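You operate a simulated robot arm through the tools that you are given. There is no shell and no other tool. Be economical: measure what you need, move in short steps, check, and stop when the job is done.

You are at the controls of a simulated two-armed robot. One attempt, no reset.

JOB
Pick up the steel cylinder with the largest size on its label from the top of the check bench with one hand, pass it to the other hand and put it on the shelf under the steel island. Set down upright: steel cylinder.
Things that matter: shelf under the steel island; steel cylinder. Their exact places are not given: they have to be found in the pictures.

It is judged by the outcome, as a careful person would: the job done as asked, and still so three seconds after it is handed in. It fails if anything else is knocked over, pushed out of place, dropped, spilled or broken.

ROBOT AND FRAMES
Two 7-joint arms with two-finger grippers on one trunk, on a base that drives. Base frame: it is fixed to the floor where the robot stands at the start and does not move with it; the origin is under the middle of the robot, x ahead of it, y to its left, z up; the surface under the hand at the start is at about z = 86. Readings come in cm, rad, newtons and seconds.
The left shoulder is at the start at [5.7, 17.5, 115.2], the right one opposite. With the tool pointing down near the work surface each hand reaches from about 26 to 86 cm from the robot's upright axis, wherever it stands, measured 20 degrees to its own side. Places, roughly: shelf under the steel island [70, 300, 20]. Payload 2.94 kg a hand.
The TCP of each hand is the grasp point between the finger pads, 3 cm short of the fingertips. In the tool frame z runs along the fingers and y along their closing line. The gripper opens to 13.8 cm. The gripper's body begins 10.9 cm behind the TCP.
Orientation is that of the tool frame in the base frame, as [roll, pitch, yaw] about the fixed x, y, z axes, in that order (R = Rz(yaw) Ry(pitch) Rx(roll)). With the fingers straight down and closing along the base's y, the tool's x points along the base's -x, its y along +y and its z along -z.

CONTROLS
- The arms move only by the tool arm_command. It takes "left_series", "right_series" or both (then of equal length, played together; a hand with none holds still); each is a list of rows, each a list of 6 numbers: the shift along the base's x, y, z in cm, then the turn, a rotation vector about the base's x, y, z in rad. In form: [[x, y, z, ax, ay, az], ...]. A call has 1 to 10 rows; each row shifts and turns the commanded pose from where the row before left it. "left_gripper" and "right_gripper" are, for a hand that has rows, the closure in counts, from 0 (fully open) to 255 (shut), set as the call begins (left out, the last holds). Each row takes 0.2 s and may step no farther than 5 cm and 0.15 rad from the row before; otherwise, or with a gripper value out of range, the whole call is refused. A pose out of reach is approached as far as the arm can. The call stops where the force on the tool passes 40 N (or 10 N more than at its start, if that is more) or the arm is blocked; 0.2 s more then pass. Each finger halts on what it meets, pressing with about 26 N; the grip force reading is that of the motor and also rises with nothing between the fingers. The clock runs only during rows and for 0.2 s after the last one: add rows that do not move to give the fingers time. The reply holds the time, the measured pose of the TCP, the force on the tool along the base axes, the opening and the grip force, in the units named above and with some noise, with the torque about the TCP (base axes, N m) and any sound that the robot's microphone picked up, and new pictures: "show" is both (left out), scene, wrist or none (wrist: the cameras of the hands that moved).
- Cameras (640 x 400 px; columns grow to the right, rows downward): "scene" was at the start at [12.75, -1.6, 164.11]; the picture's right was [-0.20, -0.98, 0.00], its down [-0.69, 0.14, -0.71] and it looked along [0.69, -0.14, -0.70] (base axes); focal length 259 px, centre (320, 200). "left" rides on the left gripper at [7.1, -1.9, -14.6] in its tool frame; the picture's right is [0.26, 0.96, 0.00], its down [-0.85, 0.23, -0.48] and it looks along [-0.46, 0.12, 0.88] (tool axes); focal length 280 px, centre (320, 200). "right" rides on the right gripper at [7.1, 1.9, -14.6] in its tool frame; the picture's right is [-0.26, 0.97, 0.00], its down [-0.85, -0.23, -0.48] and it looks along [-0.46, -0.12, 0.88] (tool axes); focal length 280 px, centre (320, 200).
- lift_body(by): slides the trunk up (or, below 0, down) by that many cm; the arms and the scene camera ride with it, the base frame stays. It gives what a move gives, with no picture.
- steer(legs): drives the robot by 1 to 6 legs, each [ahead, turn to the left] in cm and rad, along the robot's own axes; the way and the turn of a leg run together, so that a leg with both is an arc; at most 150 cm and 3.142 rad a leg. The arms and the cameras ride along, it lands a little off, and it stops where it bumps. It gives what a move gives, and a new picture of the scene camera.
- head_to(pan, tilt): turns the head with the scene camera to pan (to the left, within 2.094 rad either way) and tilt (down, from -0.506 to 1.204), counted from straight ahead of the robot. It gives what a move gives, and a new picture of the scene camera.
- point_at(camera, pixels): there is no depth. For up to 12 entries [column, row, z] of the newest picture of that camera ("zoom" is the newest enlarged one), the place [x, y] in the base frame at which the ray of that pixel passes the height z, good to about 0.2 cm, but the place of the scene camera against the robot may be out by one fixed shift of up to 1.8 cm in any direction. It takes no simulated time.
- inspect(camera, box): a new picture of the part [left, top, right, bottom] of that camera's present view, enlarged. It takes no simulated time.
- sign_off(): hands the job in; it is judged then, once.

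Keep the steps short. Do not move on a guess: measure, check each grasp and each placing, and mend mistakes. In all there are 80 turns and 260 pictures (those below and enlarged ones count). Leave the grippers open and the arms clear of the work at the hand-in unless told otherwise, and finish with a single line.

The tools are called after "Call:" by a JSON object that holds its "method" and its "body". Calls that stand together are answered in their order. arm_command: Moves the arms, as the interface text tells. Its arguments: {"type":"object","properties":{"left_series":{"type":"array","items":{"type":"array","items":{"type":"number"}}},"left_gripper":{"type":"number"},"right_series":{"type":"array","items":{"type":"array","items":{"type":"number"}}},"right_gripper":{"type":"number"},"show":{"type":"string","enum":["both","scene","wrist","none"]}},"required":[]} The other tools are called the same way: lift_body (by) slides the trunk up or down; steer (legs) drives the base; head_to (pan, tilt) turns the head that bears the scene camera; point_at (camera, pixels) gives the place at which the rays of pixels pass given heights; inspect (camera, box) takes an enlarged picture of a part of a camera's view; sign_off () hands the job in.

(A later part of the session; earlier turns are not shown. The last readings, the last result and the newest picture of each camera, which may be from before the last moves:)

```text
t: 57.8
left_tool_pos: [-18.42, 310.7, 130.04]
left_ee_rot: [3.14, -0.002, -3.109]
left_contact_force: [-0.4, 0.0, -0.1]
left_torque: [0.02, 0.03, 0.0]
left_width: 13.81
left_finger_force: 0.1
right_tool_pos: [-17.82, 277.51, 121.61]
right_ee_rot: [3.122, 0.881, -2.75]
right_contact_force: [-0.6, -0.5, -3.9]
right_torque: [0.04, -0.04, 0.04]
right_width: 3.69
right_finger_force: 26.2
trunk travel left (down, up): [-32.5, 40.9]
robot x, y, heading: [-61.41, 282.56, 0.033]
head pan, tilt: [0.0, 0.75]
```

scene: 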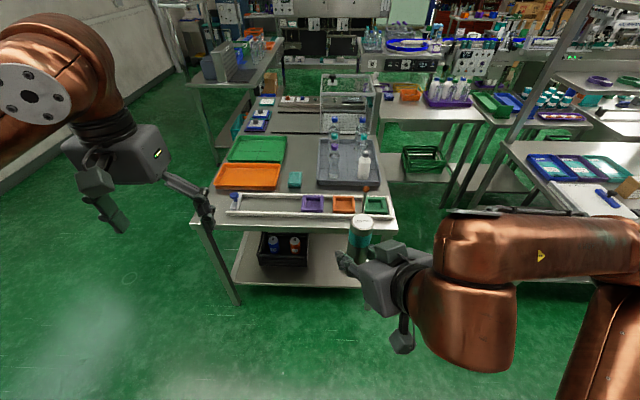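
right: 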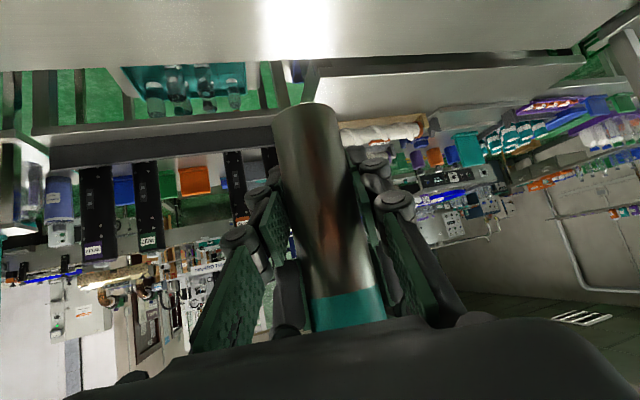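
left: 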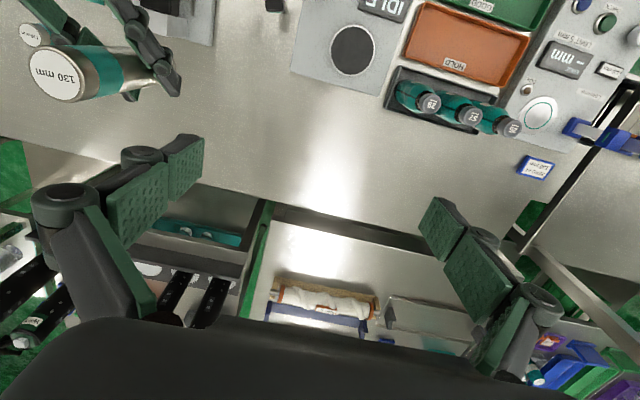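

I'm facing the island's end now. I'll measure the shelf edge, the legs and the crate from here.

Call:
{"method": "inspect", "body": {"camera": "scene", "box": [180, 180, 420, 310]}}

Call:
{"method": "point_at", "body": {"camera": "scene", "pixels": [[232, 284, 20], [330, 288, 20], [238, 304, 0], [192, 226, 86], [396, 231, 86], [258, 264, 20], [308, 265, 20], [259, 258, 20], [305, 241, 20]]}}

```text
2.67 times, centred on (300, 245) of scene
```

zoom: 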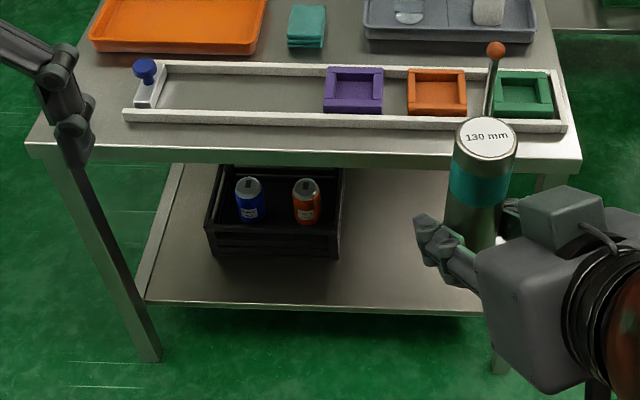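

```text
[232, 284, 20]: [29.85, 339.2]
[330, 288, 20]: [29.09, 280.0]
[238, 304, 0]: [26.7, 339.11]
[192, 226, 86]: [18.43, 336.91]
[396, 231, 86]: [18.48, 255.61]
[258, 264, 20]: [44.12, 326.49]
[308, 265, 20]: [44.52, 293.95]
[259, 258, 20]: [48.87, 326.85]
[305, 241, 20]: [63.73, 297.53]
```

The table edge is at x≈18–22, the shelf edge at x≈29 and the crate at y≥294. I'll set down at about (43, 276). First the trunk goes down, the left hand goes back so it can't pass over the island, and the right hand's yaw is straightened.

Call:
{"method": "lift_body", "body": {"by": -32}}

Call:
{"method": "arm_command", "body": {"left_series": [[-3, 1, 0, 0, 0, 0], [-4, 2, 0, 0, 0, 0], [-4, 2, 0, 0, 0, 0], [-4, 2, 0, 0, 0, 0], [-4, 2, 0, 0, 0, 0], [-3, 1, 0, 0, 0, 0]], "right_series": [[0, 0, 0, 0, 0, -0.13], [0, 0, 0, 0, 0, -0.13], [0, 0, 0, 0, 0, -0.12], [1, 0, -3, 0, 0, 0], [1, 0, -3, 0, 0, 0], [1, 0, -3, 0, 0, 0]]}}

```text
t: 61.0
left_tool_pos: [-13.61, 310.92, 94.97]
left_ee_rot: [-3.141, -0.103, -3.11]
left_contact_force: [-0.9, -0.4, -0.4]
left_torque: [0.0, -0.07, 0.01]
left_width: 13.81
left_finger_force: 0.0
right_tool_pos: [-17.54, 277.48, 89.68]
right_ee_rot: [3.121, 0.88, -2.751]
right_contact_force: [-0.5, -1.2, -4.2]
right_torque: [-0.01, -0.02, 0.0]
right_width: 3.67
right_finger_force: 25.8
trunk travel left (down, up): [-0.5, 72.9]
robot x, y, heading: [-61.78, 282.68, 0.033]
head pan, tilt: [0.0, 0.75]
```

```text
t: 62.2
left_tool_pos: [-26.44, 313.4, 88.96]
left_ee_rot: [-3.141, -0.105, -3.108]
left_contact_force: [-0.3, 0.0, 0.8]
left_torque: [0.06, -0.02, 0.01]
left_width: 13.81
left_finger_force: 0.0
left hand out of reach, approached as far as the arm can: row 1, 2, 3, 4, 5
right_tool_pos: [-17.51, 279.27, 88.77]
right_ee_rot: [2.872, 0.92, 3.039]
right_contact_force: [0.1, -0.3, -4.9]
right_torque: [0.06, -0.03, 0.03]
right_width: 3.7
right_finger_force: 25.7
trunk travel left (down, up): [-0.5, 72.9]
robot x, y, heading: [-61.83, 282.72, 0.037]
head pan, tilt: [0.0, 0.75]
stopped in row 5 (right hand): the arm was blocked; the commanded pose is now the measured one
```

scene: 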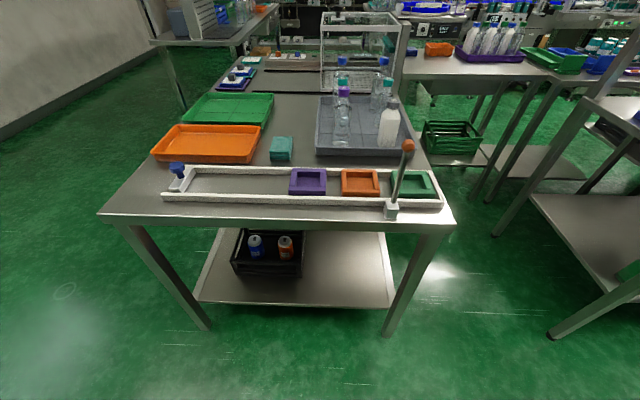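
right: 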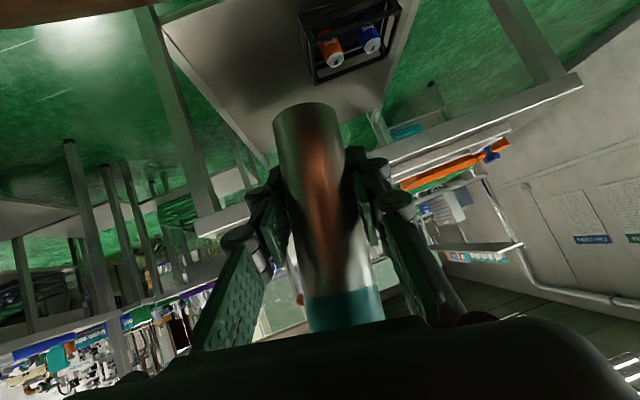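
left: 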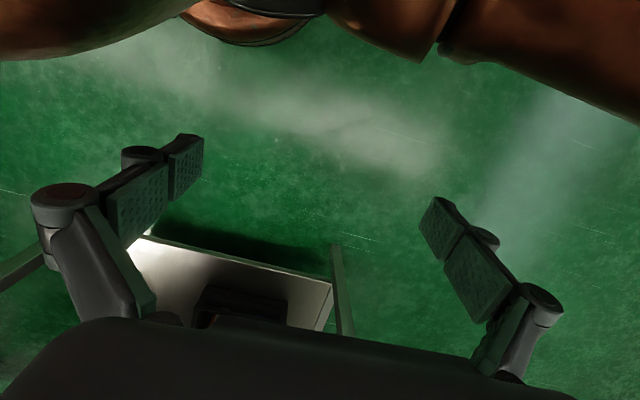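

The right arm reports being blocked and the scene view looks odd, with no arms in sight. I'll check before moving: measure known points and look further down.

Call:
{"method": "point_at", "body": {"camera": "scene", "pixels": [[98, 215, 86], [455, 226, 86], [195, 299, 20], [392, 308, 20], [210, 328, 0], [390, 336, 0]]}}

Call:
{"method": "head_to", "body": {"pan": -0.3, "tilt": 1.2}}

Call:
{"method": "head_to", "body": {"pan": 0.5, "tilt": 1.2}}

```text
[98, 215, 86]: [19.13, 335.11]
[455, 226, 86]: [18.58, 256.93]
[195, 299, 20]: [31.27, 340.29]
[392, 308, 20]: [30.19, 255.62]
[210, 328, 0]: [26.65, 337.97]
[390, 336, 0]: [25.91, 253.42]
```

```text
t: 63.1
left_tool_pos: [-26.81, 313.43, 88.98]
left_ee_rot: [-3.14, -0.099, -3.107]
left_contact_force: [0.1, -0.2, 0.0]
left_torque: [-0.04, 0.02, 0.02]
left_width: 13.79
left_finger_force: 0.0
right_tool_pos: [-17.86, 279.31, 88.99]
right_ee_rot: [2.872, 0.926, 3.037]
right_contact_force: [0.6, -0.5, -4.5]
right_torque: [0.02, -0.04, 0.02]
right_width: 3.69
right_finger_force: 26.2
trunk travel left (down, up): [-0.5, 72.9]
robot x, y, heading: [-61.66, 282.81, 0.035]
head pan, tilt: [-0.3, 1.201]
```

scene: 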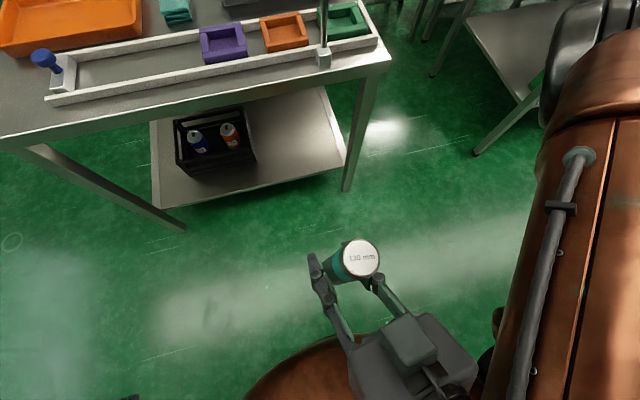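

```text
t: 64.2
left_tool_pos: [-26.88, 313.43, 89.02]
left_ee_rot: [-3.139, -0.099, -3.106]
left_contact_force: [0.7, 0.2, -0.1]
left_torque: [0.02, 0.03, 0.0]
left_width: 13.8
left_finger_force: 0.0
right_tool_pos: [-17.88, 279.28, 88.95]
right_ee_rot: [2.871, 0.926, 3.036]
right_contact_force: [-0.5, -0.6, -5.2]
right_torque: [0.02, -0.02, 0.01]
right_width: 3.67
right_finger_force: 25.3
trunk travel left (down, up): [-0.5, 72.9]
robot x, y, heading: [-61.76, 282.54, 0.038]
head pan, tilt: [0.499, 1.201]
```

scene: 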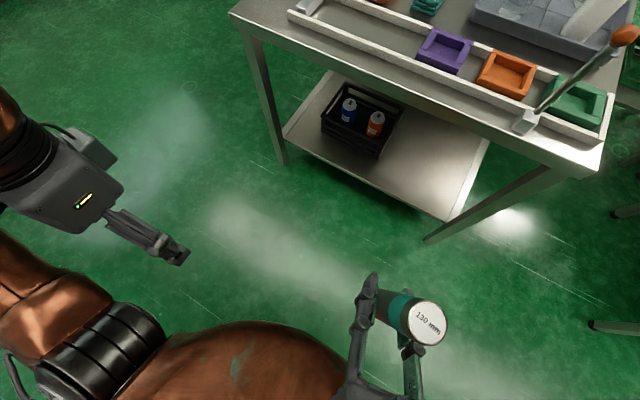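

The measurements agree (table edge x≈19). The trunk leans forward as it lowers, so the right hand is now cramped close to the body and has tilted a little. I'll move the right hand ahead by 16 cm and turn it back upright.

Call:
{"method": "arm_command", "body": {"right_series": [[3, 0, 0, 0, 0, 0], [4, 0, 0, 0, 0, 0], [4, 0, 0, -0.05, 0.02, -0.07], [4, 0, 0, -0.05, 0.02, -0.07], [0, 0, 0, -0.045, 0.02, -0.06], [0, 0, 0, 0, 0, 0]]}}

```text
t: 65.6
left_tool_pos: [-27.16, 313.57, 88.96]
left_ee_rot: [-3.139, -0.095, -3.106]
left_contact_force: [0.3, -0.1, -0.1]
left_torque: [0.02, 0.05, -0.05]
left_width: 13.8
left_finger_force: 0.0
right_tool_pos: [-3.14, 279.08, 89.23]
right_ee_rot: [3.115, 0.883, 3.03]
right_contact_force: [-0.7, 0.6, -4.5]
right_torque: [0.03, 0.01, 0.02]
right_width: 3.7
right_finger_force: 25.5
trunk travel left (down, up): [-0.5, 72.9]
robot x, y, heading: [-61.61, 282.66, 0.033]
head pan, tilt: [0.499, 1.201]
```

scene: 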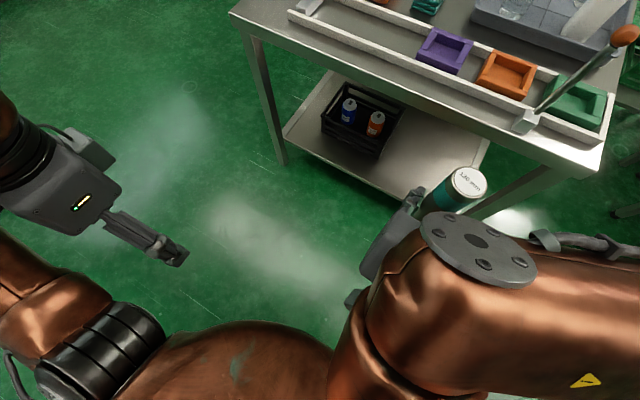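
right: 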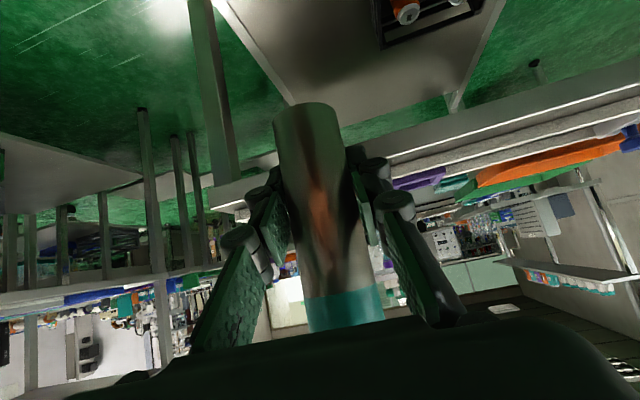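

It's upright again (roll 3.115, pitch 0.883, as at the handover). I'll lower it in front of the table, at x≈-3.

Call:
{"method": "arm_command", "body": {"right_series": [[0, 0, -4, 0, 0, 0], [0, 0, -4, 0, 0, 0], [0, 0, -4, 0, 0, 0], [0, 0, -4, 0, 0, 0], [0, 0, -4, 0, 0, 0], [0, 0, -4, 0, 0, 0], [0, 0, -4, 0, 0, 0], [0, 0, 0, 0, 0, 0]]}}

```text
t: 67.4
left_tool_pos: [-26.59, 313.46, 88.92]
left_ee_rot: [-3.14, -0.102, -3.106]
left_contact_force: [0.5, -0.1, -0.5]
left_torque: [0.01, -0.01, 0.02]
left_width: 13.79
left_finger_force: 0.1
right_tool_pos: [-2.89, 279.18, 60.54]
right_ee_rot: [3.114, 0.881, 3.027]
right_contact_force: [-0.7, -0.4, -3.5]
right_torque: [-0.02, 0.02, 0.01]
right_width: 3.66
right_finger_force: 26.1
trunk travel left (down, up): [-0.5, 72.9]
robot x, y, heading: [-61.36, 282.94, 0.033]
head pan, tilt: [0.499, 1.201]
```

scene: 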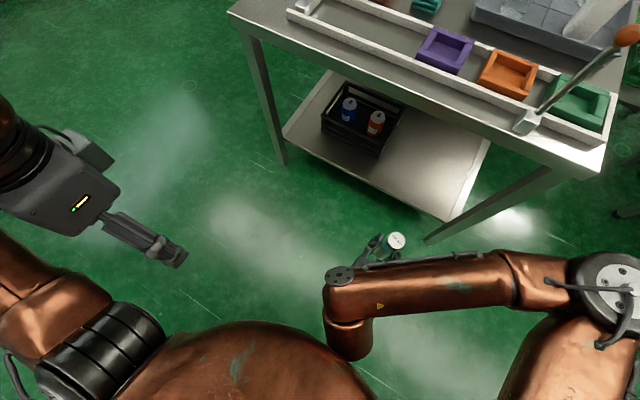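
right: 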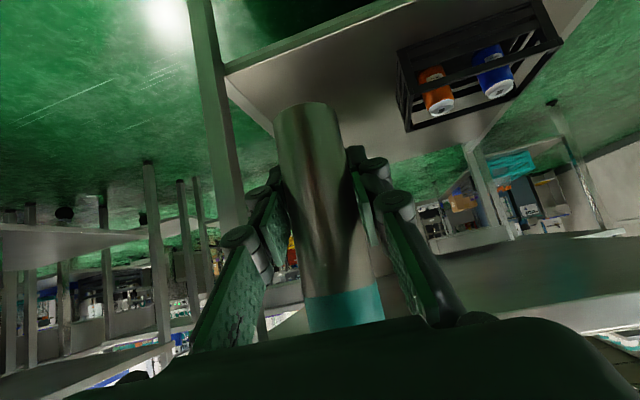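

Call:
{"method": "arm_command", "body": {"right_series": [[0, 0, -4, 0, 0, 0], [0, 0, -4, 0, 0, 0], [0, 0, -4, 0, 0, 0], [0, 0, -4, 0, 0, 0], [0, 0, -4, 0, 0, 0], [0, 0, -4, 0, 0, 0], [0, 0, -4, 0, 0, 0], [0, 0, 0, 0, 0, 0]]}}

Call:
{"method": "head_to", "body": {"pan": -0.1, "tilt": 1.0}}

```text
t: 69.2
left_tool_pos: [-26.93, 313.51, 89.04]
left_ee_rot: [-3.141, -0.096, -3.107]
left_contact_force: [-0.7, -0.3, -0.5]
left_torque: [-0.01, 0.0, -0.01]
left_width: 13.82
left_finger_force: 0.0
right_tool_pos: [-2.76, 279.38, 32.84]
right_ee_rot: [3.116, 0.881, 3.028]
right_contact_force: [0.5, 0.1, -3.2]
right_torque: [0.03, -0.04, -0.03]
right_width: 3.65
right_finger_force: 26.4
trunk travel left (down, up): [-0.5, 72.9]
robot x, y, heading: [-61.7, 283.04, 0.035]
head pan, tilt: [0.499, 1.201]
```

scene: 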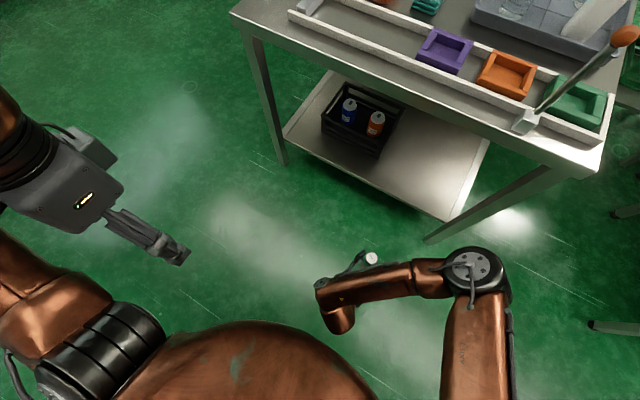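
right: 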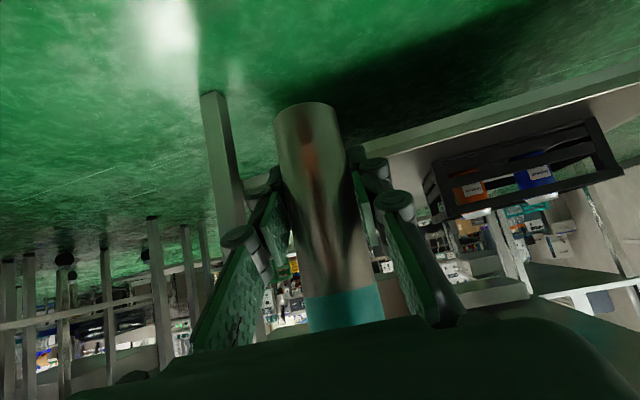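

```text
t: 70.2
left_tool_pos: [-26.95, 313.54, 88.94]
left_ee_rot: [-3.14, -0.1, -3.107]
left_contact_force: [0.5, 0.4, 0.5]
left_torque: [0.02, 0.01, -0.02]
left_width: 13.79
left_finger_force: 0.1
right_tool_pos: [-2.82, 279.44, 32.8]
right_ee_rot: [3.114, 0.882, 3.031]
right_contact_force: [0.1, -0.3, -4.1]
right_torque: [0.04, -0.01, -0.03]
right_width: 3.67
right_finger_force: 26.5
trunk travel left (down, up): [-0.5, 72.9]
robot x, y, heading: [-61.21, 282.82, 0.033]
head pan, tilt: [-0.099, 1.0]
```

scene: 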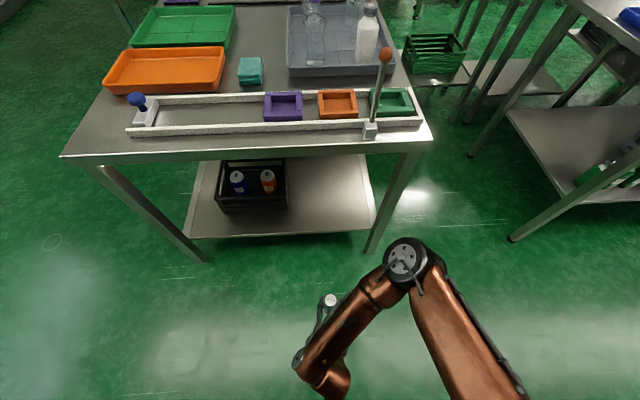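

The elbow sits forward while the arm is folded. I'll measure where it is at plausible heights, and the cylinder top to check the scene-camera offset.

Call:
{"method": "point_at", "body": {"camera": "scene", "pixels": [[405, 260, 60], [405, 260, 70], [405, 260, 80], [405, 260, 50], [330, 300, 41.4], [375, 230, 20], [286, 212, 20], [280, 238, 20], [364, 254, 0]]}}

```text
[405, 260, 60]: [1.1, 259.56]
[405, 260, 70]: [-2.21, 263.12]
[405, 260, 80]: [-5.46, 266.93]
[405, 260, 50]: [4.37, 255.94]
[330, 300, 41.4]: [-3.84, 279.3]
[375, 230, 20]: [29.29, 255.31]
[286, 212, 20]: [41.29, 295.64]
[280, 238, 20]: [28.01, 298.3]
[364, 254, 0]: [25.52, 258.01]
```

The elbow is at about (0,261,65), clear of the table edge (x≈20), and extending should keep it there. I'll extend the hand forward at z≈33, which leaves the cylinder base about 8 cm above the shelf.

Call:
{"method": "arm_command", "body": {"right_series": [[4, -0.3, 0, 0, 0, 0], [4, -0.3, 0, 0, 0, 0], [4, -0.3, 0, 0, 0, 0], [4, -0.3, 0, 0, 0, 0], [4, -0.3, 0, 0, 0, 0], [4, -0.3, 0, 0, 0, 0], [0, 0, 0, 0, 0, 0]]}}

```text
t: 71.8
left_tool_pos: [-21.91, 314.59, 87.51]
left_ee_rot: [3.117, -0.086, -3.029]
left_contact_force: [-0.8, -0.2, -0.5]
left_torque: [-0.01, -0.09, 0.05]
left_width: 13.84
left_finger_force: 0.1
right_tool_pos: [22.2, 277.4, 31.67]
right_ee_rot: [3.112, 0.869, 3.021]
right_contact_force: [-2.4, -0.4, -3.7]
right_torque: [-0.01, -0.14, -0.04]
right_width: 3.65
right_finger_force: 26.4
trunk travel left (down, up): [-0.5, 72.9]
robot x, y, heading: [-61.59, 282.71, 0.038]
head pan, tilt: [-0.099, 1.0]
```

scene: 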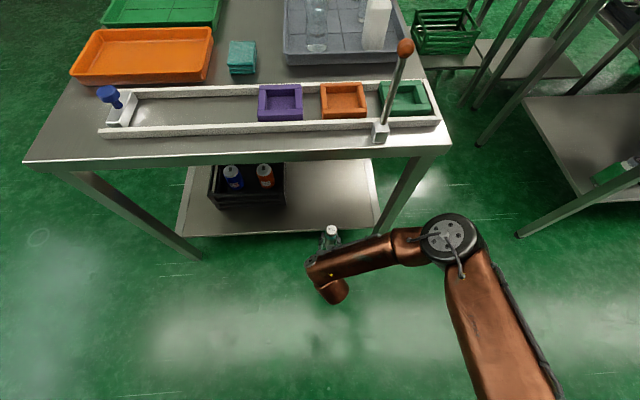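
right: 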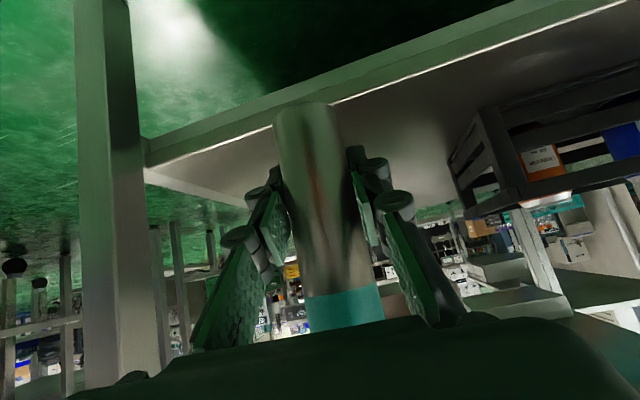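

The left hand shifted 5 cm without a command and the view moved in, so the trunk seems to have leaned. Before going on I'll check the frame against known points.

Call:
{"method": "point_at", "body": {"camera": "scene", "pixels": [[25, 161, 86], [450, 148, 86], [181, 233, 20], [376, 229, 20], [200, 256, 0], [331, 228, 40.2], [450, 238, 60], [450, 238, 70]]}}

Call:
{"method": "arm_command", "body": {"right_series": [[0, 0, 0, 0, 0, 0], [0, 0, 0, 0, 0, 0], [0, 0, 0, 0, 0, 0], [0, 0, 0, 0, 0, 0]], "show": "scene"}}

```text
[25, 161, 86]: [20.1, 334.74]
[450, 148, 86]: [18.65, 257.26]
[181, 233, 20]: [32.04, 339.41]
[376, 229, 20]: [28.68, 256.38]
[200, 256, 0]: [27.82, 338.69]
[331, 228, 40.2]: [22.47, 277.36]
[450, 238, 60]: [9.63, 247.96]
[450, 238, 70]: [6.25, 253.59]
```

```text
t: 72.1
left_tool_pos: [-18.88, 315.67, 87.04]
left_ee_rot: [3.138, 0.051, -2.851]
left_contact_force: [1.3, 0.5, -1.1]
left_torque: [-0.06, 0.15, 0.02]
left_width: 13.79
left_finger_force: 0.1
right_tool_pos: [26.49, 275.44, 37.42]
right_ee_rot: [3.019, 1.004, 2.88]
right_contact_force: [0.3, -0.8, -5.2]
right_torque: [0.03, -0.08, 0.03]
right_width: 3.69
right_finger_force: 26.5
trunk travel left (down, up): [-0.5, 72.9]
robot x, y, heading: [-61.26, 282.72, 0.034]
head pan, tilt: [-0.099, 1.0]
stopped in row 1 (right hand): the arm was blocked; the commanded pose is now the measured one
```

scene: 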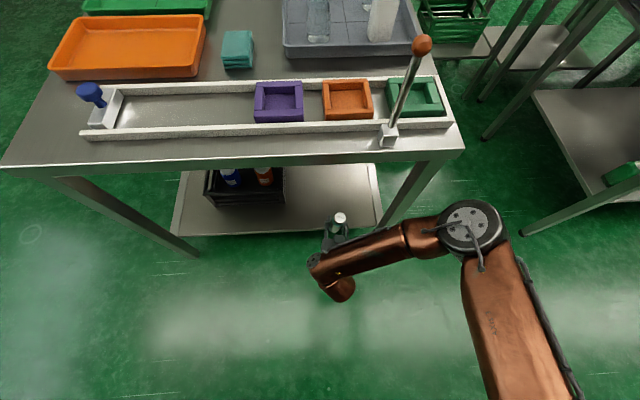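

The trunk is still drifting and the right arm reports blocked; the cramped left arm may be pushing against the body. I'll look at the left side before anything else.

Call:
{"method": "head_to", "body": {"pan": 0.9, "tilt": 1.1}}

Call:
{"method": "head_to", "body": {"pan": -0.9, "tilt": 1.1}}

```text
t: 73.4
left_tool_pos: [-20.28, 315.53, 87.41]
left_ee_rot: [-3.141, 0.065, -2.853]
left_contact_force: [0.2, 0.2, 0.9]
left_torque: [-0.02, -0.02, 0.01]
left_width: 13.83
left_finger_force: 0.1
right_tool_pos: [25.65, 275.45, 38.3]
right_ee_rot: [3.015, 1.015, 2.876]
right_contact_force: [0.8, -0.4, -4.3]
right_torque: [0.01, -0.01, -0.04]
right_width: 3.68
right_finger_force: 26.5
trunk travel left (down, up): [-0.5, 72.9]
robot x, y, heading: [-61.72, 282.8, 0.03]
head pan, tilt: [0.901, 1.1]
```

scene: 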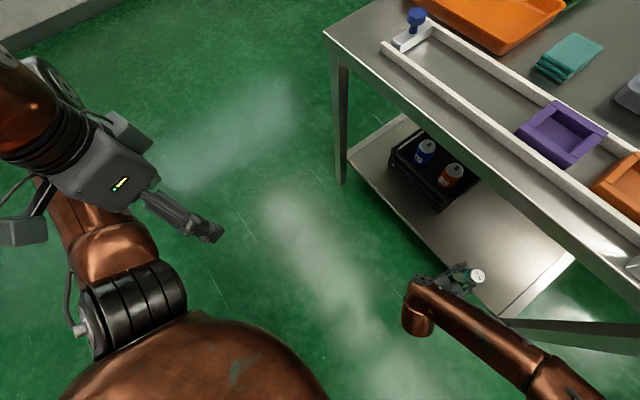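

```text
t: 75.2
left_tool_pos: [-19.78, 315.66, 87.08]
left_ee_rot: [3.14, 0.058, -2.851]
left_contact_force: [-0.5, -0.1, 0.4]
left_torque: [-0.01, -0.01, -0.02]
left_width: 13.82
left_finger_force: 0.1
right_tool_pos: [26.71, 275.26, 38.76]
right_ee_rot: [2.987, 1.023, 2.847]
right_contact_force: [-0.4, -0.6, -3.4]
right_torque: [0.0, -0.05, 0.0]
right_width: 3.66
right_finger_force: 26.6
trunk travel left (down, up): [-0.5, 72.9]
robot x, y, heading: [-61.41, 282.6, 0.036]
head pan, tilt: [-0.901, 1.1]
```

scene: 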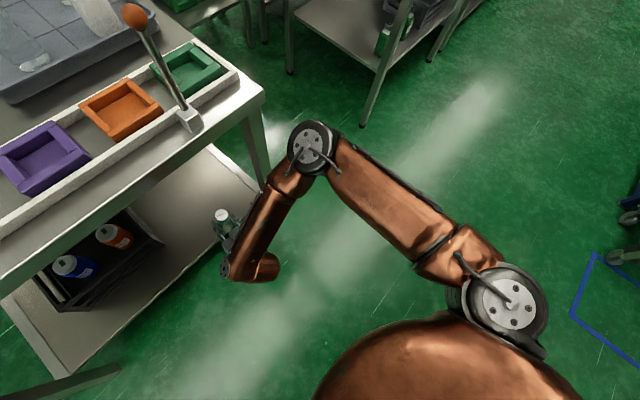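

The arms look free of contact, but the torso has sagged further forward under the extended load. I'll draw the hand back a little, then raise the trunk somewhat for a stiffer posture.

Call:
{"method": "arm_command", "body": {"right_series": [[-3, 0.5, 0, 0, 0, 0], [-3, 0.5, 0, 0, 0, 0], [-3, 0.5, 0, 0, 0, 0], [-3, 0.5, 0, 0, 0, 0], [0, 0, 0, 0, 0, 0]], "show": "scene"}}

```text
t: 75.5
left_tool_pos: [-20.21, 315.7, 88.91]
left_ee_rot: [-3.039, 0.185, -2.689]
left_contact_force: [0.6, 1.4, 0.2]
left_torque: [-0.07, -0.07, 0.03]
left_width: 13.79
left_finger_force: 0.2
right_tool_pos: [25.6, 274.91, 46.32]
right_ee_rot: [2.794, 1.134, 2.651]
right_contact_force: [-2.0, -1.2, -6.6]
right_torque: [-0.03, -0.26, 0.07]
right_width: 3.68
right_finger_force: 25.8
trunk travel left (down, up): [-0.5, 72.9]
robot x, y, heading: [-61.47, 282.98, 0.033]
head pan, tilt: [-0.901, 1.1]
stopped in row 1 (left hand): the arm was blocked; the commanded pose is now the measured one
```

scene: 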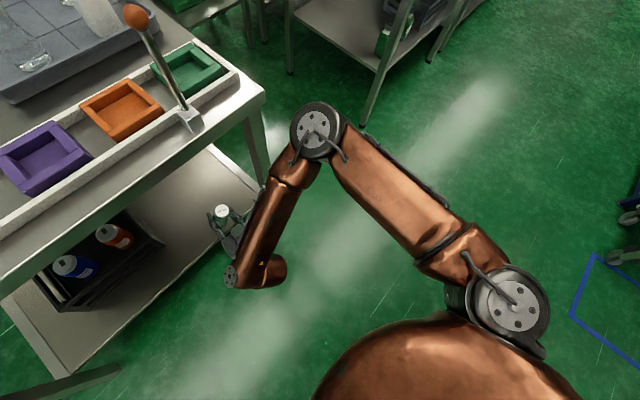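

The blocked arm is the left one: its hand is jammed next to its own shoulder and disturbs everything. I'll back the base straight out 35 cm for room; the cylinder at z≈42–56 clears both shelf and tabletop.

Call:
{"method": "steer", "body": {"legs": [[-35, 0]]}}

```text
t: 76.2
left_tool_pos: [-25.74, 314.03, 96.18]
left_ee_rot: [-2.714, 0.338, -2.429]
left_contact_force: [-1.1, 0.6, -1.7]
left_torque: [-0.05, -0.07, -0.03]
left_width: 13.79
left_finger_force: 0.0
right_tool_pos: [18.08, 274.79, 60.32]
right_ee_rot: [2.303, 1.269, 2.195]
right_contact_force: [-0.3, -1.2, -6.7]
right_torque: [-0.03, -0.17, 0.03]
right_width: 3.66
right_finger_force: 25.4
trunk travel left (down, up): [-0.5, 72.9]
robot x, y, heading: [-62.3, 283.21, 0.031]
head pan, tilt: [-0.901, 1.1]
stopped in leg 1: the robot was blocked; the commanded pose is now the measured one
```

scene: 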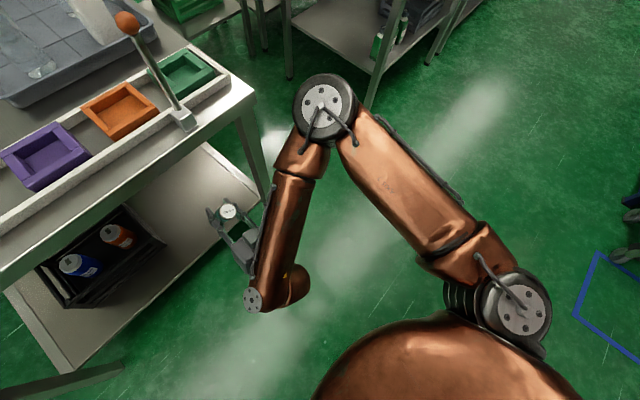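

The base reported blocked and the hands drifted upward. Commanded poses are reset now, so I'll try backing out a short way again, because raising the trunk here could touch the tabletop.

Call:
{"method": "steer", "body": {"legs": [[-12, 0]]}}

```text
t: 77.0
left_tool_pos: [-36.11, 311.43, 101.3]
left_ee_rot: [-2.468, 0.35, -2.286]
left_contact_force: [1.6, -0.3, -0.7]
left_torque: [0.02, 0.1, -0.05]
left_width: 13.8
left_finger_force: 0.1
right_tool_pos: [7.06, 275.19, 68.62]
right_ee_rot: [1.901, 1.314, 1.857]
right_contact_force: [1.1, -1.0, -5.7]
right_torque: [-0.04, -0.12, 0.06]
right_width: 3.71
right_finger_force: 26.5
trunk travel left (down, up): [-0.5, 72.9]
robot x, y, heading: [-63.02, 283.03, 0.033]
head pan, tilt: [-0.901, 1.1]
stopped in leg 1: the robot was blocked; the commanded pose is now the measured one
```

scene: 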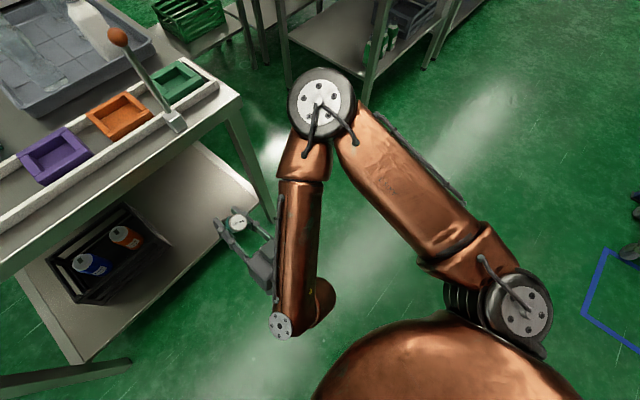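

The hands and camera are moving back toward the robot, so the torso seems to be recovering. I'll let time pass and watch.

Call:
{"method": "head_to", "body": {"pan": 0.0, "tilt": 0.9}}

Call:
{"method": "head_to", "body": {"pan": -0.3, "tilt": 1.0}}

```text
t: 78.2
left_tool_pos: [-36.21, 312.15, 100.23]
left_ee_rot: [-2.51, 0.391, -2.322]
left_contact_force: [-1.2, 0.6, -0.3]
left_torque: [0.02, -0.01, 0.0]
left_width: 13.8
left_finger_force: 0.0
right_tool_pos: [8.37, 274.1, 68.77]
right_ee_rot: [1.815, 1.323, 1.725]
right_contact_force: [-0.4, 0.7, -3.4]
right_torque: [-0.01, 0.11, -0.11]
right_width: 3.72
right_finger_force: 26.4
trunk travel left (down, up): [-0.5, 72.9]
robot x, y, heading: [-62.74, 282.63, 0.042]
head pan, tilt: [0.0, 0.901]
```

scene: 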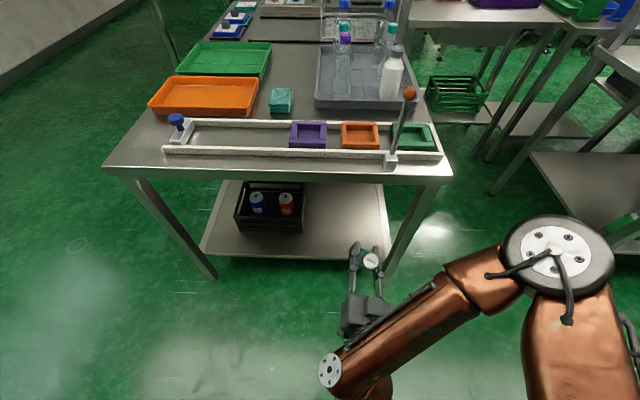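

```text
t: 79.0
left_tool_pos: [-35.75, 312.35, 100.02]
left_ee_rot: [-2.518, 0.39, -2.322]
left_contact_force: [0.5, -1.0, -0.1]
left_torque: [0.01, -0.01, -0.02]
left_width: 13.79
left_finger_force: 0.0
right_tool_pos: [8.92, 274.07, 68.11]
right_ee_rot: [1.855, 1.322, 1.765]
right_contact_force: [0.1, -0.5, -3.7]
right_torque: [0.0, 0.1, -0.01]
right_width: 3.69
right_finger_force: 26.2
trunk travel left (down, up): [-0.5, 72.9]
robot x, y, heading: [-62.95, 282.55, 0.036]
head pan, tilt: [-0.3, 1.0]
```

scene: 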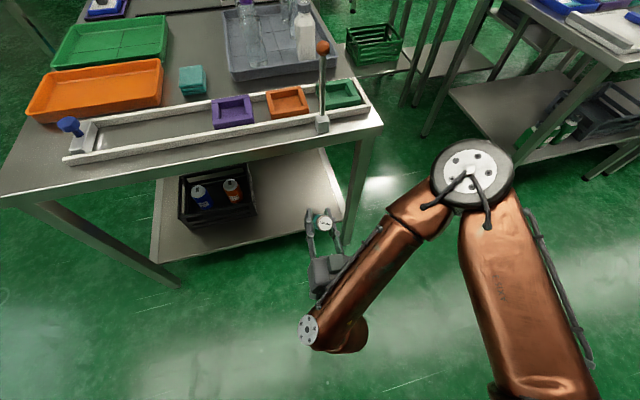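

The posture is stable now. All of the right hand is at x<13, short of the table edge at 19, so raising the trunk is safe. I'll raise it 12 cm to get out of the jammed lowest posture.

Call:
{"method": "lift_body", "body": {"by": 12}}

Call:
{"method": "steer", "body": {"legs": [[-15, 0]]}}

```text
t: 80.5
left_tool_pos: [-35.74, 312.51, 111.76]
left_ee_rot: [-2.53, 0.397, -2.327]
left_contact_force: [-0.1, 0.1, 0.1]
left_torque: [0.0, 0.02, 0.03]
left_width: 13.81
left_finger_force: 0.1
right_tool_pos: [8.87, 274.13, 79.95]
right_ee_rot: [1.862, 1.323, 1.773]
right_contact_force: [-0.6, -0.2, -4.6]
right_torque: [-0.05, 0.04, -0.01]
right_width: 3.67
right_finger_force: 26.4
trunk travel left (down, up): [-12.5, 60.9]
robot x, y, heading: [-62.67, 282.85, 0.028]
head pan, tilt: [-0.3, 1.0]
```

```text
t: 81.8
left_tool_pos: [-49.64, 312.01, 111.88]
left_ee_rot: [-2.532, 0.395, -2.332]
left_contact_force: [-1.4, 0.0, -0.5]
left_torque: [-0.03, 0.01, 0.01]
left_width: 13.79
left_finger_force: 0.0
right_tool_pos: [-5.13, 273.49, 80.05]
right_ee_rot: [1.861, 1.322, 1.769]
right_contact_force: [0.8, -0.5, -3.9]
right_torque: [-0.02, 0.02, -0.02]
right_width: 3.71
right_finger_force: 26.1
trunk travel left (down, up): [-12.5, 60.9]
robot x, y, heading: [-76.89, 282.35, 0.032]
head pan, tilt: [-0.3, 1.0]
```

scene: 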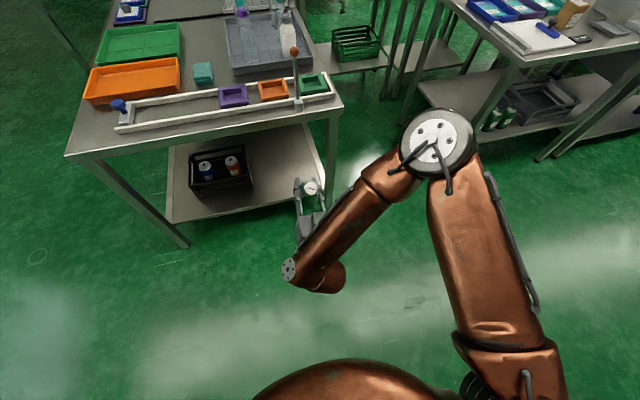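

The base and trunk work again. Now I'll turn the right hand back so the cylinder is upright (computed rotation vector (-0.19, 0.62, 0.19)) and bring the left hand to a comfortable forward pose, fingers down.

Call:
{"method": "arm_command", "body": {"left_series": [[4.2, 1, -0.8, 0.0513, 0.0754, -0.0819], [4.2, 1, -0.8, 0.0513, 0.0754, -0.0819], [4.2, 1, -0.8, 0.0513, 0.0754, -0.0819], [4.2, 1, -0.8, 0.0513, 0.0754, -0.0819], [4.2, 1, -0.8, 0.0513, 0.0754, -0.0819], [4.2, 1, -0.8, 0.0513, 0.0754, -0.0819], [4.2, 1, -0.8, 0.0513, 0.0754, -0.0819], [4.2, 1, -0.8, 0.0513, 0.0754, -0.0819], [0, 0, 0, 0, 0, 0]], "right_series": [[0, 0, 0, -0.0384, 0.1246, 0.0382], [0, 0, 0, -0.0384, 0.1246, 0.0382], [0, 0, 0, -0.0384, 0.1246, 0.0382], [0, 0, 0, -0.0384, 0.1246, 0.0382], [0, 0, 0, -0.0384, 0.1246, 0.0382], [0, 0, 0, 0, 0, 0], [0, 0, 0, 0, 0, 0], [0, 0, 0, 0, 0, 0], [0, 0, 0, 0, 0, 0]]}}

```text
t: 83.8
left_tool_pos: [-16.36, 319.69, 105.36]
left_ee_rot: [-3.135, -0.005, 3.141]
left_contact_force: [-1.5, 0.9, -1.1]
left_torque: [0.07, -0.14, -0.01]
left_width: 13.81
left_finger_force: 0.1
left hand out of reach, approached as far as the arm can: row 4
right_tool_pos: [-5.25, 273.35, 80.12]
right_ee_rot: [3.116, 0.88, 3.138]
right_contact_force: [-1.0, -2.0, -4.1]
right_torque: [0.03, -0.04, 0.04]
right_width: 3.7
right_finger_force: 25.7
trunk travel left (down, up): [-12.5, 60.9]
robot x, y, heading: [-76.63, 282.24, 0.036]
head pan, tilt: [-0.3, 1.0]
```

scene: 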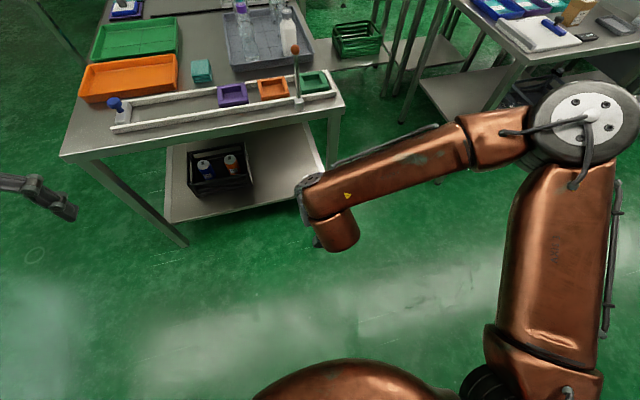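
right: 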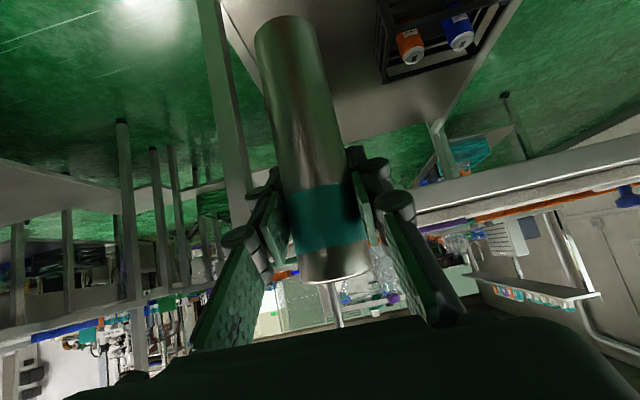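
left: 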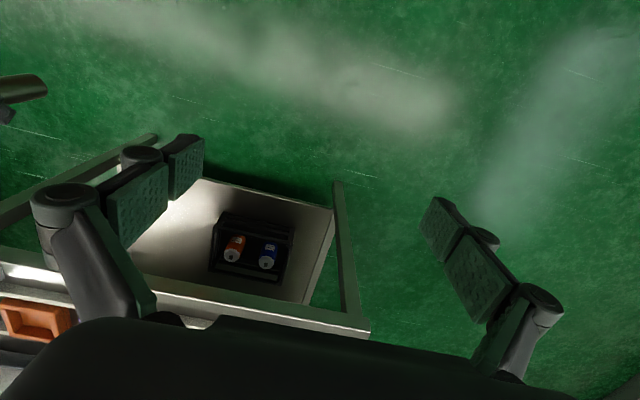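

The cylinder has slid within the right grip: the teal band is now between the pads and the top edge shows at (335,275), so it hangs lower and may be tilted. I'll enlarge the view to measure it.

Call:
{"method": "inspect", "body": {"camera": "right", "box": [200, 0, 460, 300]}}

Call:
{"method": "head_to", "body": {"pan": 0.1, "tilt": 1.0}}

```text
1.33 times, centred on (330, 150) of right
```

zoom: 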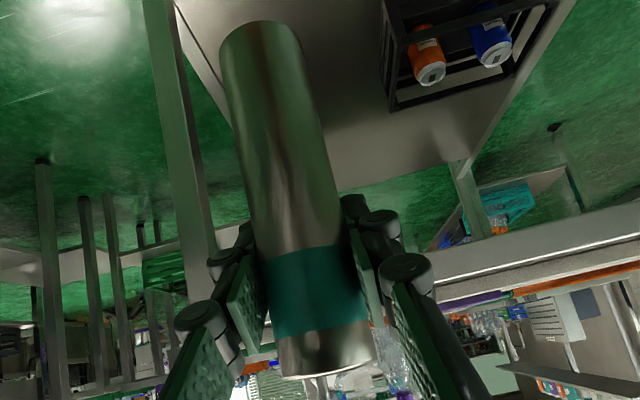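

```text
t: 84.7
left_tool_pos: [-19.33, 319.56, 106.54]
left_ee_rot: [-3.133, 0.022, 3.14]
left_contact_force: [-0.4, 0.1, -0.9]
left_torque: [-0.01, 0.0, -0.01]
left_width: 13.8
left_finger_force: 0.1
right_tool_pos: [-7.48, 273.36, 81.5]
right_ee_rot: [3.113, 0.911, 3.138]
right_contact_force: [-0.2, 1.0, -6.2]
right_torque: [-0.04, -0.09, -0.06]
right_width: 3.67
right_finger_force: 26.2
trunk travel left (down, up): [-12.5, 60.9]
robot x, y, heading: [-76.86, 282.22, 0.033]
head pan, tilt: [0.099, 1.0]
```

scene: 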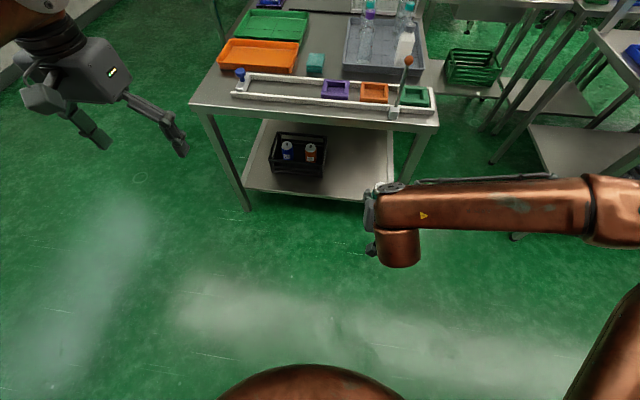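

The cylinder slid only along its axis: it's still parallel to its earlier line within about 1°, with roughly 9 cm now below the TCP. I'll compare with a fresh view to be sure it isn't still slipping, and measure the body's front.

Call:
{"method": "inspect", "body": {"camera": "right", "box": [200, 0, 460, 300]}}

Call:
{"method": "point_at", "body": {"camera": "scene", "pixels": [[300, 360, 50], [300, 360, 80], [320, 123, 86], [430, 125, 86]]}}

```text
1.33 times, centred on (330, 150) of right
```

zoom: 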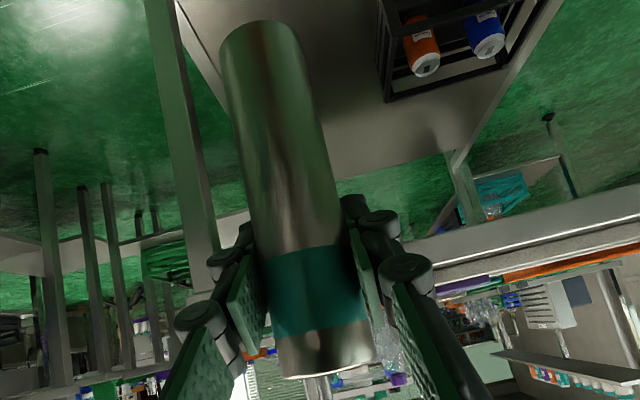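

```text
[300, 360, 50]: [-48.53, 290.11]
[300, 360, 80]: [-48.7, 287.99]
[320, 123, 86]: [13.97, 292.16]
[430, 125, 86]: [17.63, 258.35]
```

The grip is stable. The deep-lean posture is the trouble: it rocks forward and the elbow sticks out. A more upright trunk with a nearly straight, steep arm keeps the elbow behind the table edge. I'll raise the trunk, then test that pose here in the open aisle.

Call:
{"method": "lift_body", "body": {"by": 19}}

Call:
{"method": "arm_command", "body": {"left_series": [[-4, 1.5, 0, 0, 0, 0], [-4, 1.5, 0, 0, 0, 0], [-4, 1.5, 0, 0, 0, 0], [-4, 1.5, 0, 0, 0, 0], [-4, 1.5, 0, 0, 0, 0], [-4, 1.5, 0, 0, 0, 0]], "right_series": [[-2.5, -1, -3, 0, 0, 0], [-2.5, -1, -3, 0, 0, 0], [-2.5, -1, -3, 0, 0, 0], [-2.5, -1, -3, 0, 0, 0], [-2.5, -1, -3, 0, 0, 0], [-2.5, -1, -3, 0, 0, 0]]}}

```text
t: 86.8
left_tool_pos: [-18.81, 320.01, 125.59]
left_ee_rot: [-3.133, 0.025, -3.141]
left_contact_force: [0.7, 0.0, -0.7]
left_torque: [0.01, 0.15, -0.05]
left_width: 13.79
left_finger_force: 0.1
right_tool_pos: [-6.0, 273.39, 99.51]
right_ee_rot: [3.116, 0.888, 3.138]
right_contact_force: [1.5, -0.2, -5.0]
right_torque: [0.01, -0.05, -0.01]
right_width: 3.67
right_finger_force: 25.8
trunk travel left (down, up): [-31.5, 41.9]
robot x, y, heading: [-76.97, 282.4, 0.033]
head pan, tilt: [0.099, 1.0]
```

```text
t: 88.4
left_tool_pos: [-43.0, 329.75, 122.74]
left_ee_rot: [-3.135, -0.074, -3.116]
left_contact_force: [-0.1, 1.1, 0.3]
left_torque: [0.02, -0.09, -0.02]
left_width: 13.81
left_finger_force: 0.0
right_tool_pos: [-21.32, 267.26, 81.89]
right_ee_rot: [3.114, 0.896, 3.136]
right_contact_force: [-0.8, -0.1, -3.5]
right_torque: [-0.05, -0.01, -0.03]
right_width: 3.7
right_finger_force: 25.8
trunk travel left (down, up): [-31.5, 41.9]
robot x, y, heading: [-76.76, 282.46, 0.035]
head pan, tilt: [0.099, 1.0]
stopped in row 6 (left hand): the arm was blocked; the commanded pose is now the measured one
```

scene: 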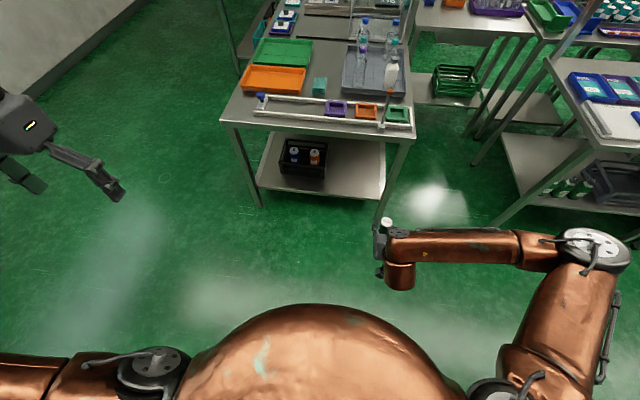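
right: 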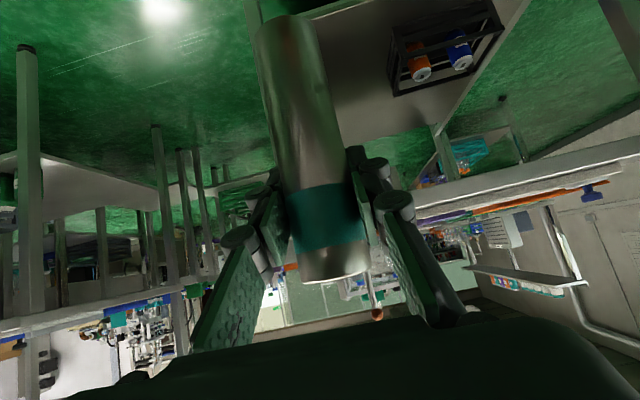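
left: 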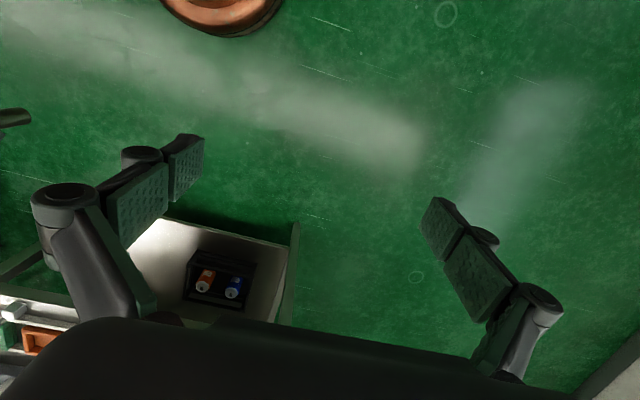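

The left arm touches my own body when pulled far back, which explains the earlier disturbances. I'll move it forward 6 cm to relieve it, then lower the right hand in the open.

Call:
{"method": "arm_command", "body": {"left_series": [[3, 0, 1, 0, 0, 0], [3, 0, 1, 0, 0, 0], [0, 0, 0, 0, 0, 0], [0, 0, 0, 0, 0, 0], [0, 0, 0, 0, 0, 0], [0, 0, 0, 0, 0, 0]], "right_series": [[-0.5, 0, -2, 0, 0, 0], [-0.5, 0, -4, 0, 0, 0], [0, 0, -4.5, 0, 0, 0], [0, 0, -4.5, 0, 0, 0], [0, 0, -4.5, 0, 0, 0], [0, 0, -4.5, 0, 0, 0]]}}

```text
t: 89.8
left_tool_pos: [-36.79, 329.31, 124.79]
left_ee_rot: [-3.137, -0.072, -3.115]
left_contact_force: [0.0, -0.9, 0.4]
left_torque: [0.07, 0.02, -0.02]
left_width: 13.79
left_finger_force: 0.1
right_tool_pos: [-22.18, 268.19, 58.0]
right_ee_rot: [3.121, 0.893, 3.135]
right_contact_force: [-1.0, 0.0, -3.7]
right_torque: [0.01, -0.04, 0.01]
right_width: 3.67
right_finger_force: 26.3
right hand out of reach, approached as far as the arm can: row 6
trunk travel left (down, up): [-31.5, 41.9]
robot x, y, heading: [-76.69, 282.26, 0.031]
head pan, tilt: [0.099, 1.0]
```

scene: 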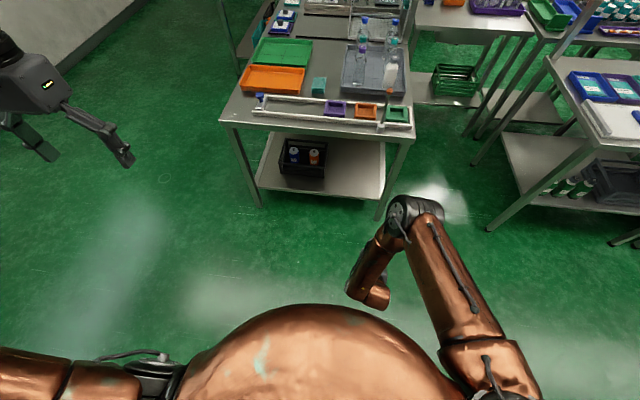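
right: 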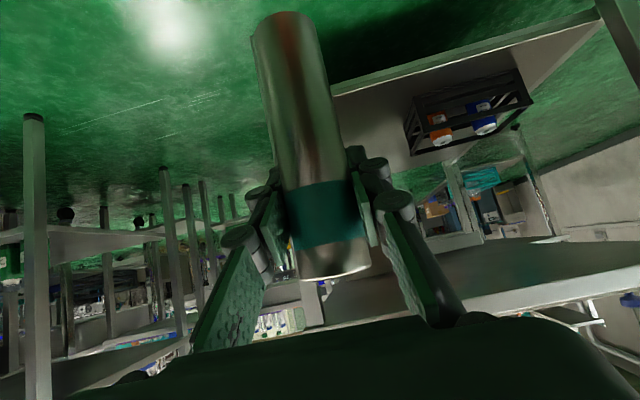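
left: 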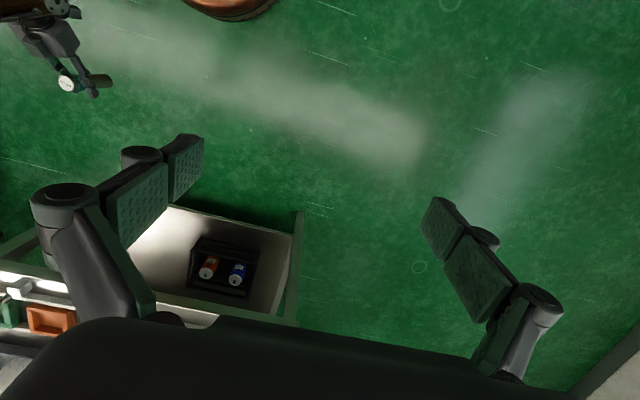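

Call:
{"method": "point_at", "body": {"camera": "scene", "pixels": [[412, 212, 80], [412, 212, 90], [412, 212, 100], [480, 360, 110], [372, 298, 65]]}}

Call:
{"method": "arm_command", "body": {"right_series": [[4, 0, 0, 0, 0, 0], [4, 0, 0, 0, 0, 0], [4, 0, -2, 0, 0, 0], [4, 0, -3, 0, 0, 0], [3, 0, -4, 0, 0, 0], [2, 0, -4.5, 0, 0, 0], [0, 0, -4.5, 0, 0, 0], [0, 0, -4.5, 0, 0, 0]]}}

```text
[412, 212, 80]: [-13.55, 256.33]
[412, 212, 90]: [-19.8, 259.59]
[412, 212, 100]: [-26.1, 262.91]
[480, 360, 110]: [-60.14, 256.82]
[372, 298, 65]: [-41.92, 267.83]
```

```text
t: 91.6
left_tool_pos: [-36.86, 329.67, 124.88]
left_ee_rot: [-3.138, -0.073, -3.115]
left_contact_force: [-0.6, 1.4, 0.4]
left_torque: [-0.06, 0.02, 0.01]
left_width: 13.82
left_finger_force: 0.1
right_tool_pos: [-2.88, 266.9, 43.15]
right_ee_rot: [3.116, 0.895, 3.138]
right_contact_force: [-0.1, 0.7, -4.3]
right_torque: [-0.05, -0.03, -0.06]
right_width: 3.65
right_finger_force: 26.3
right hand out of reach, approached as far as the arm can: row 7, 8
trunk travel left (down, up): [-31.5, 41.9]
robot x, y, heading: [-76.96, 282.16, 0.025]
head pan, tilt: [0.099, 1.0]
```

scene: 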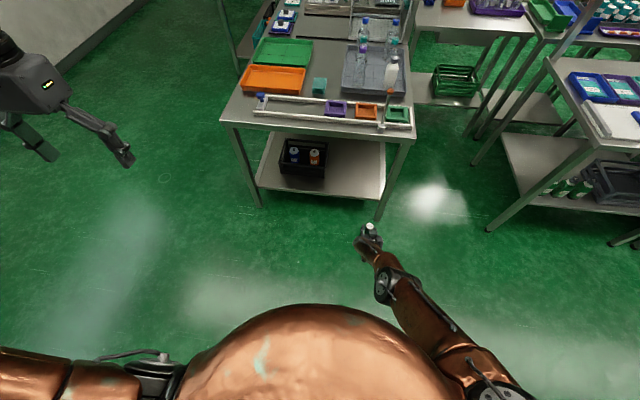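
right: 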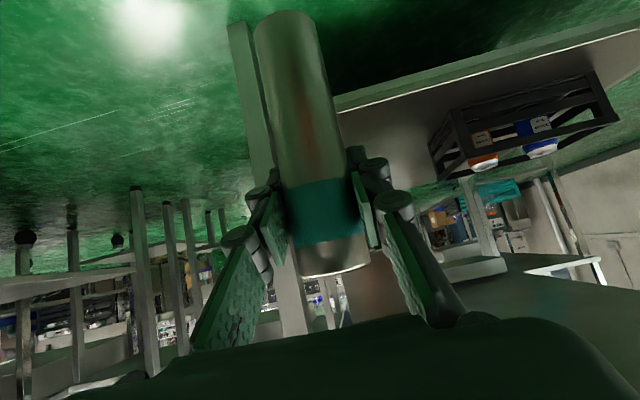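

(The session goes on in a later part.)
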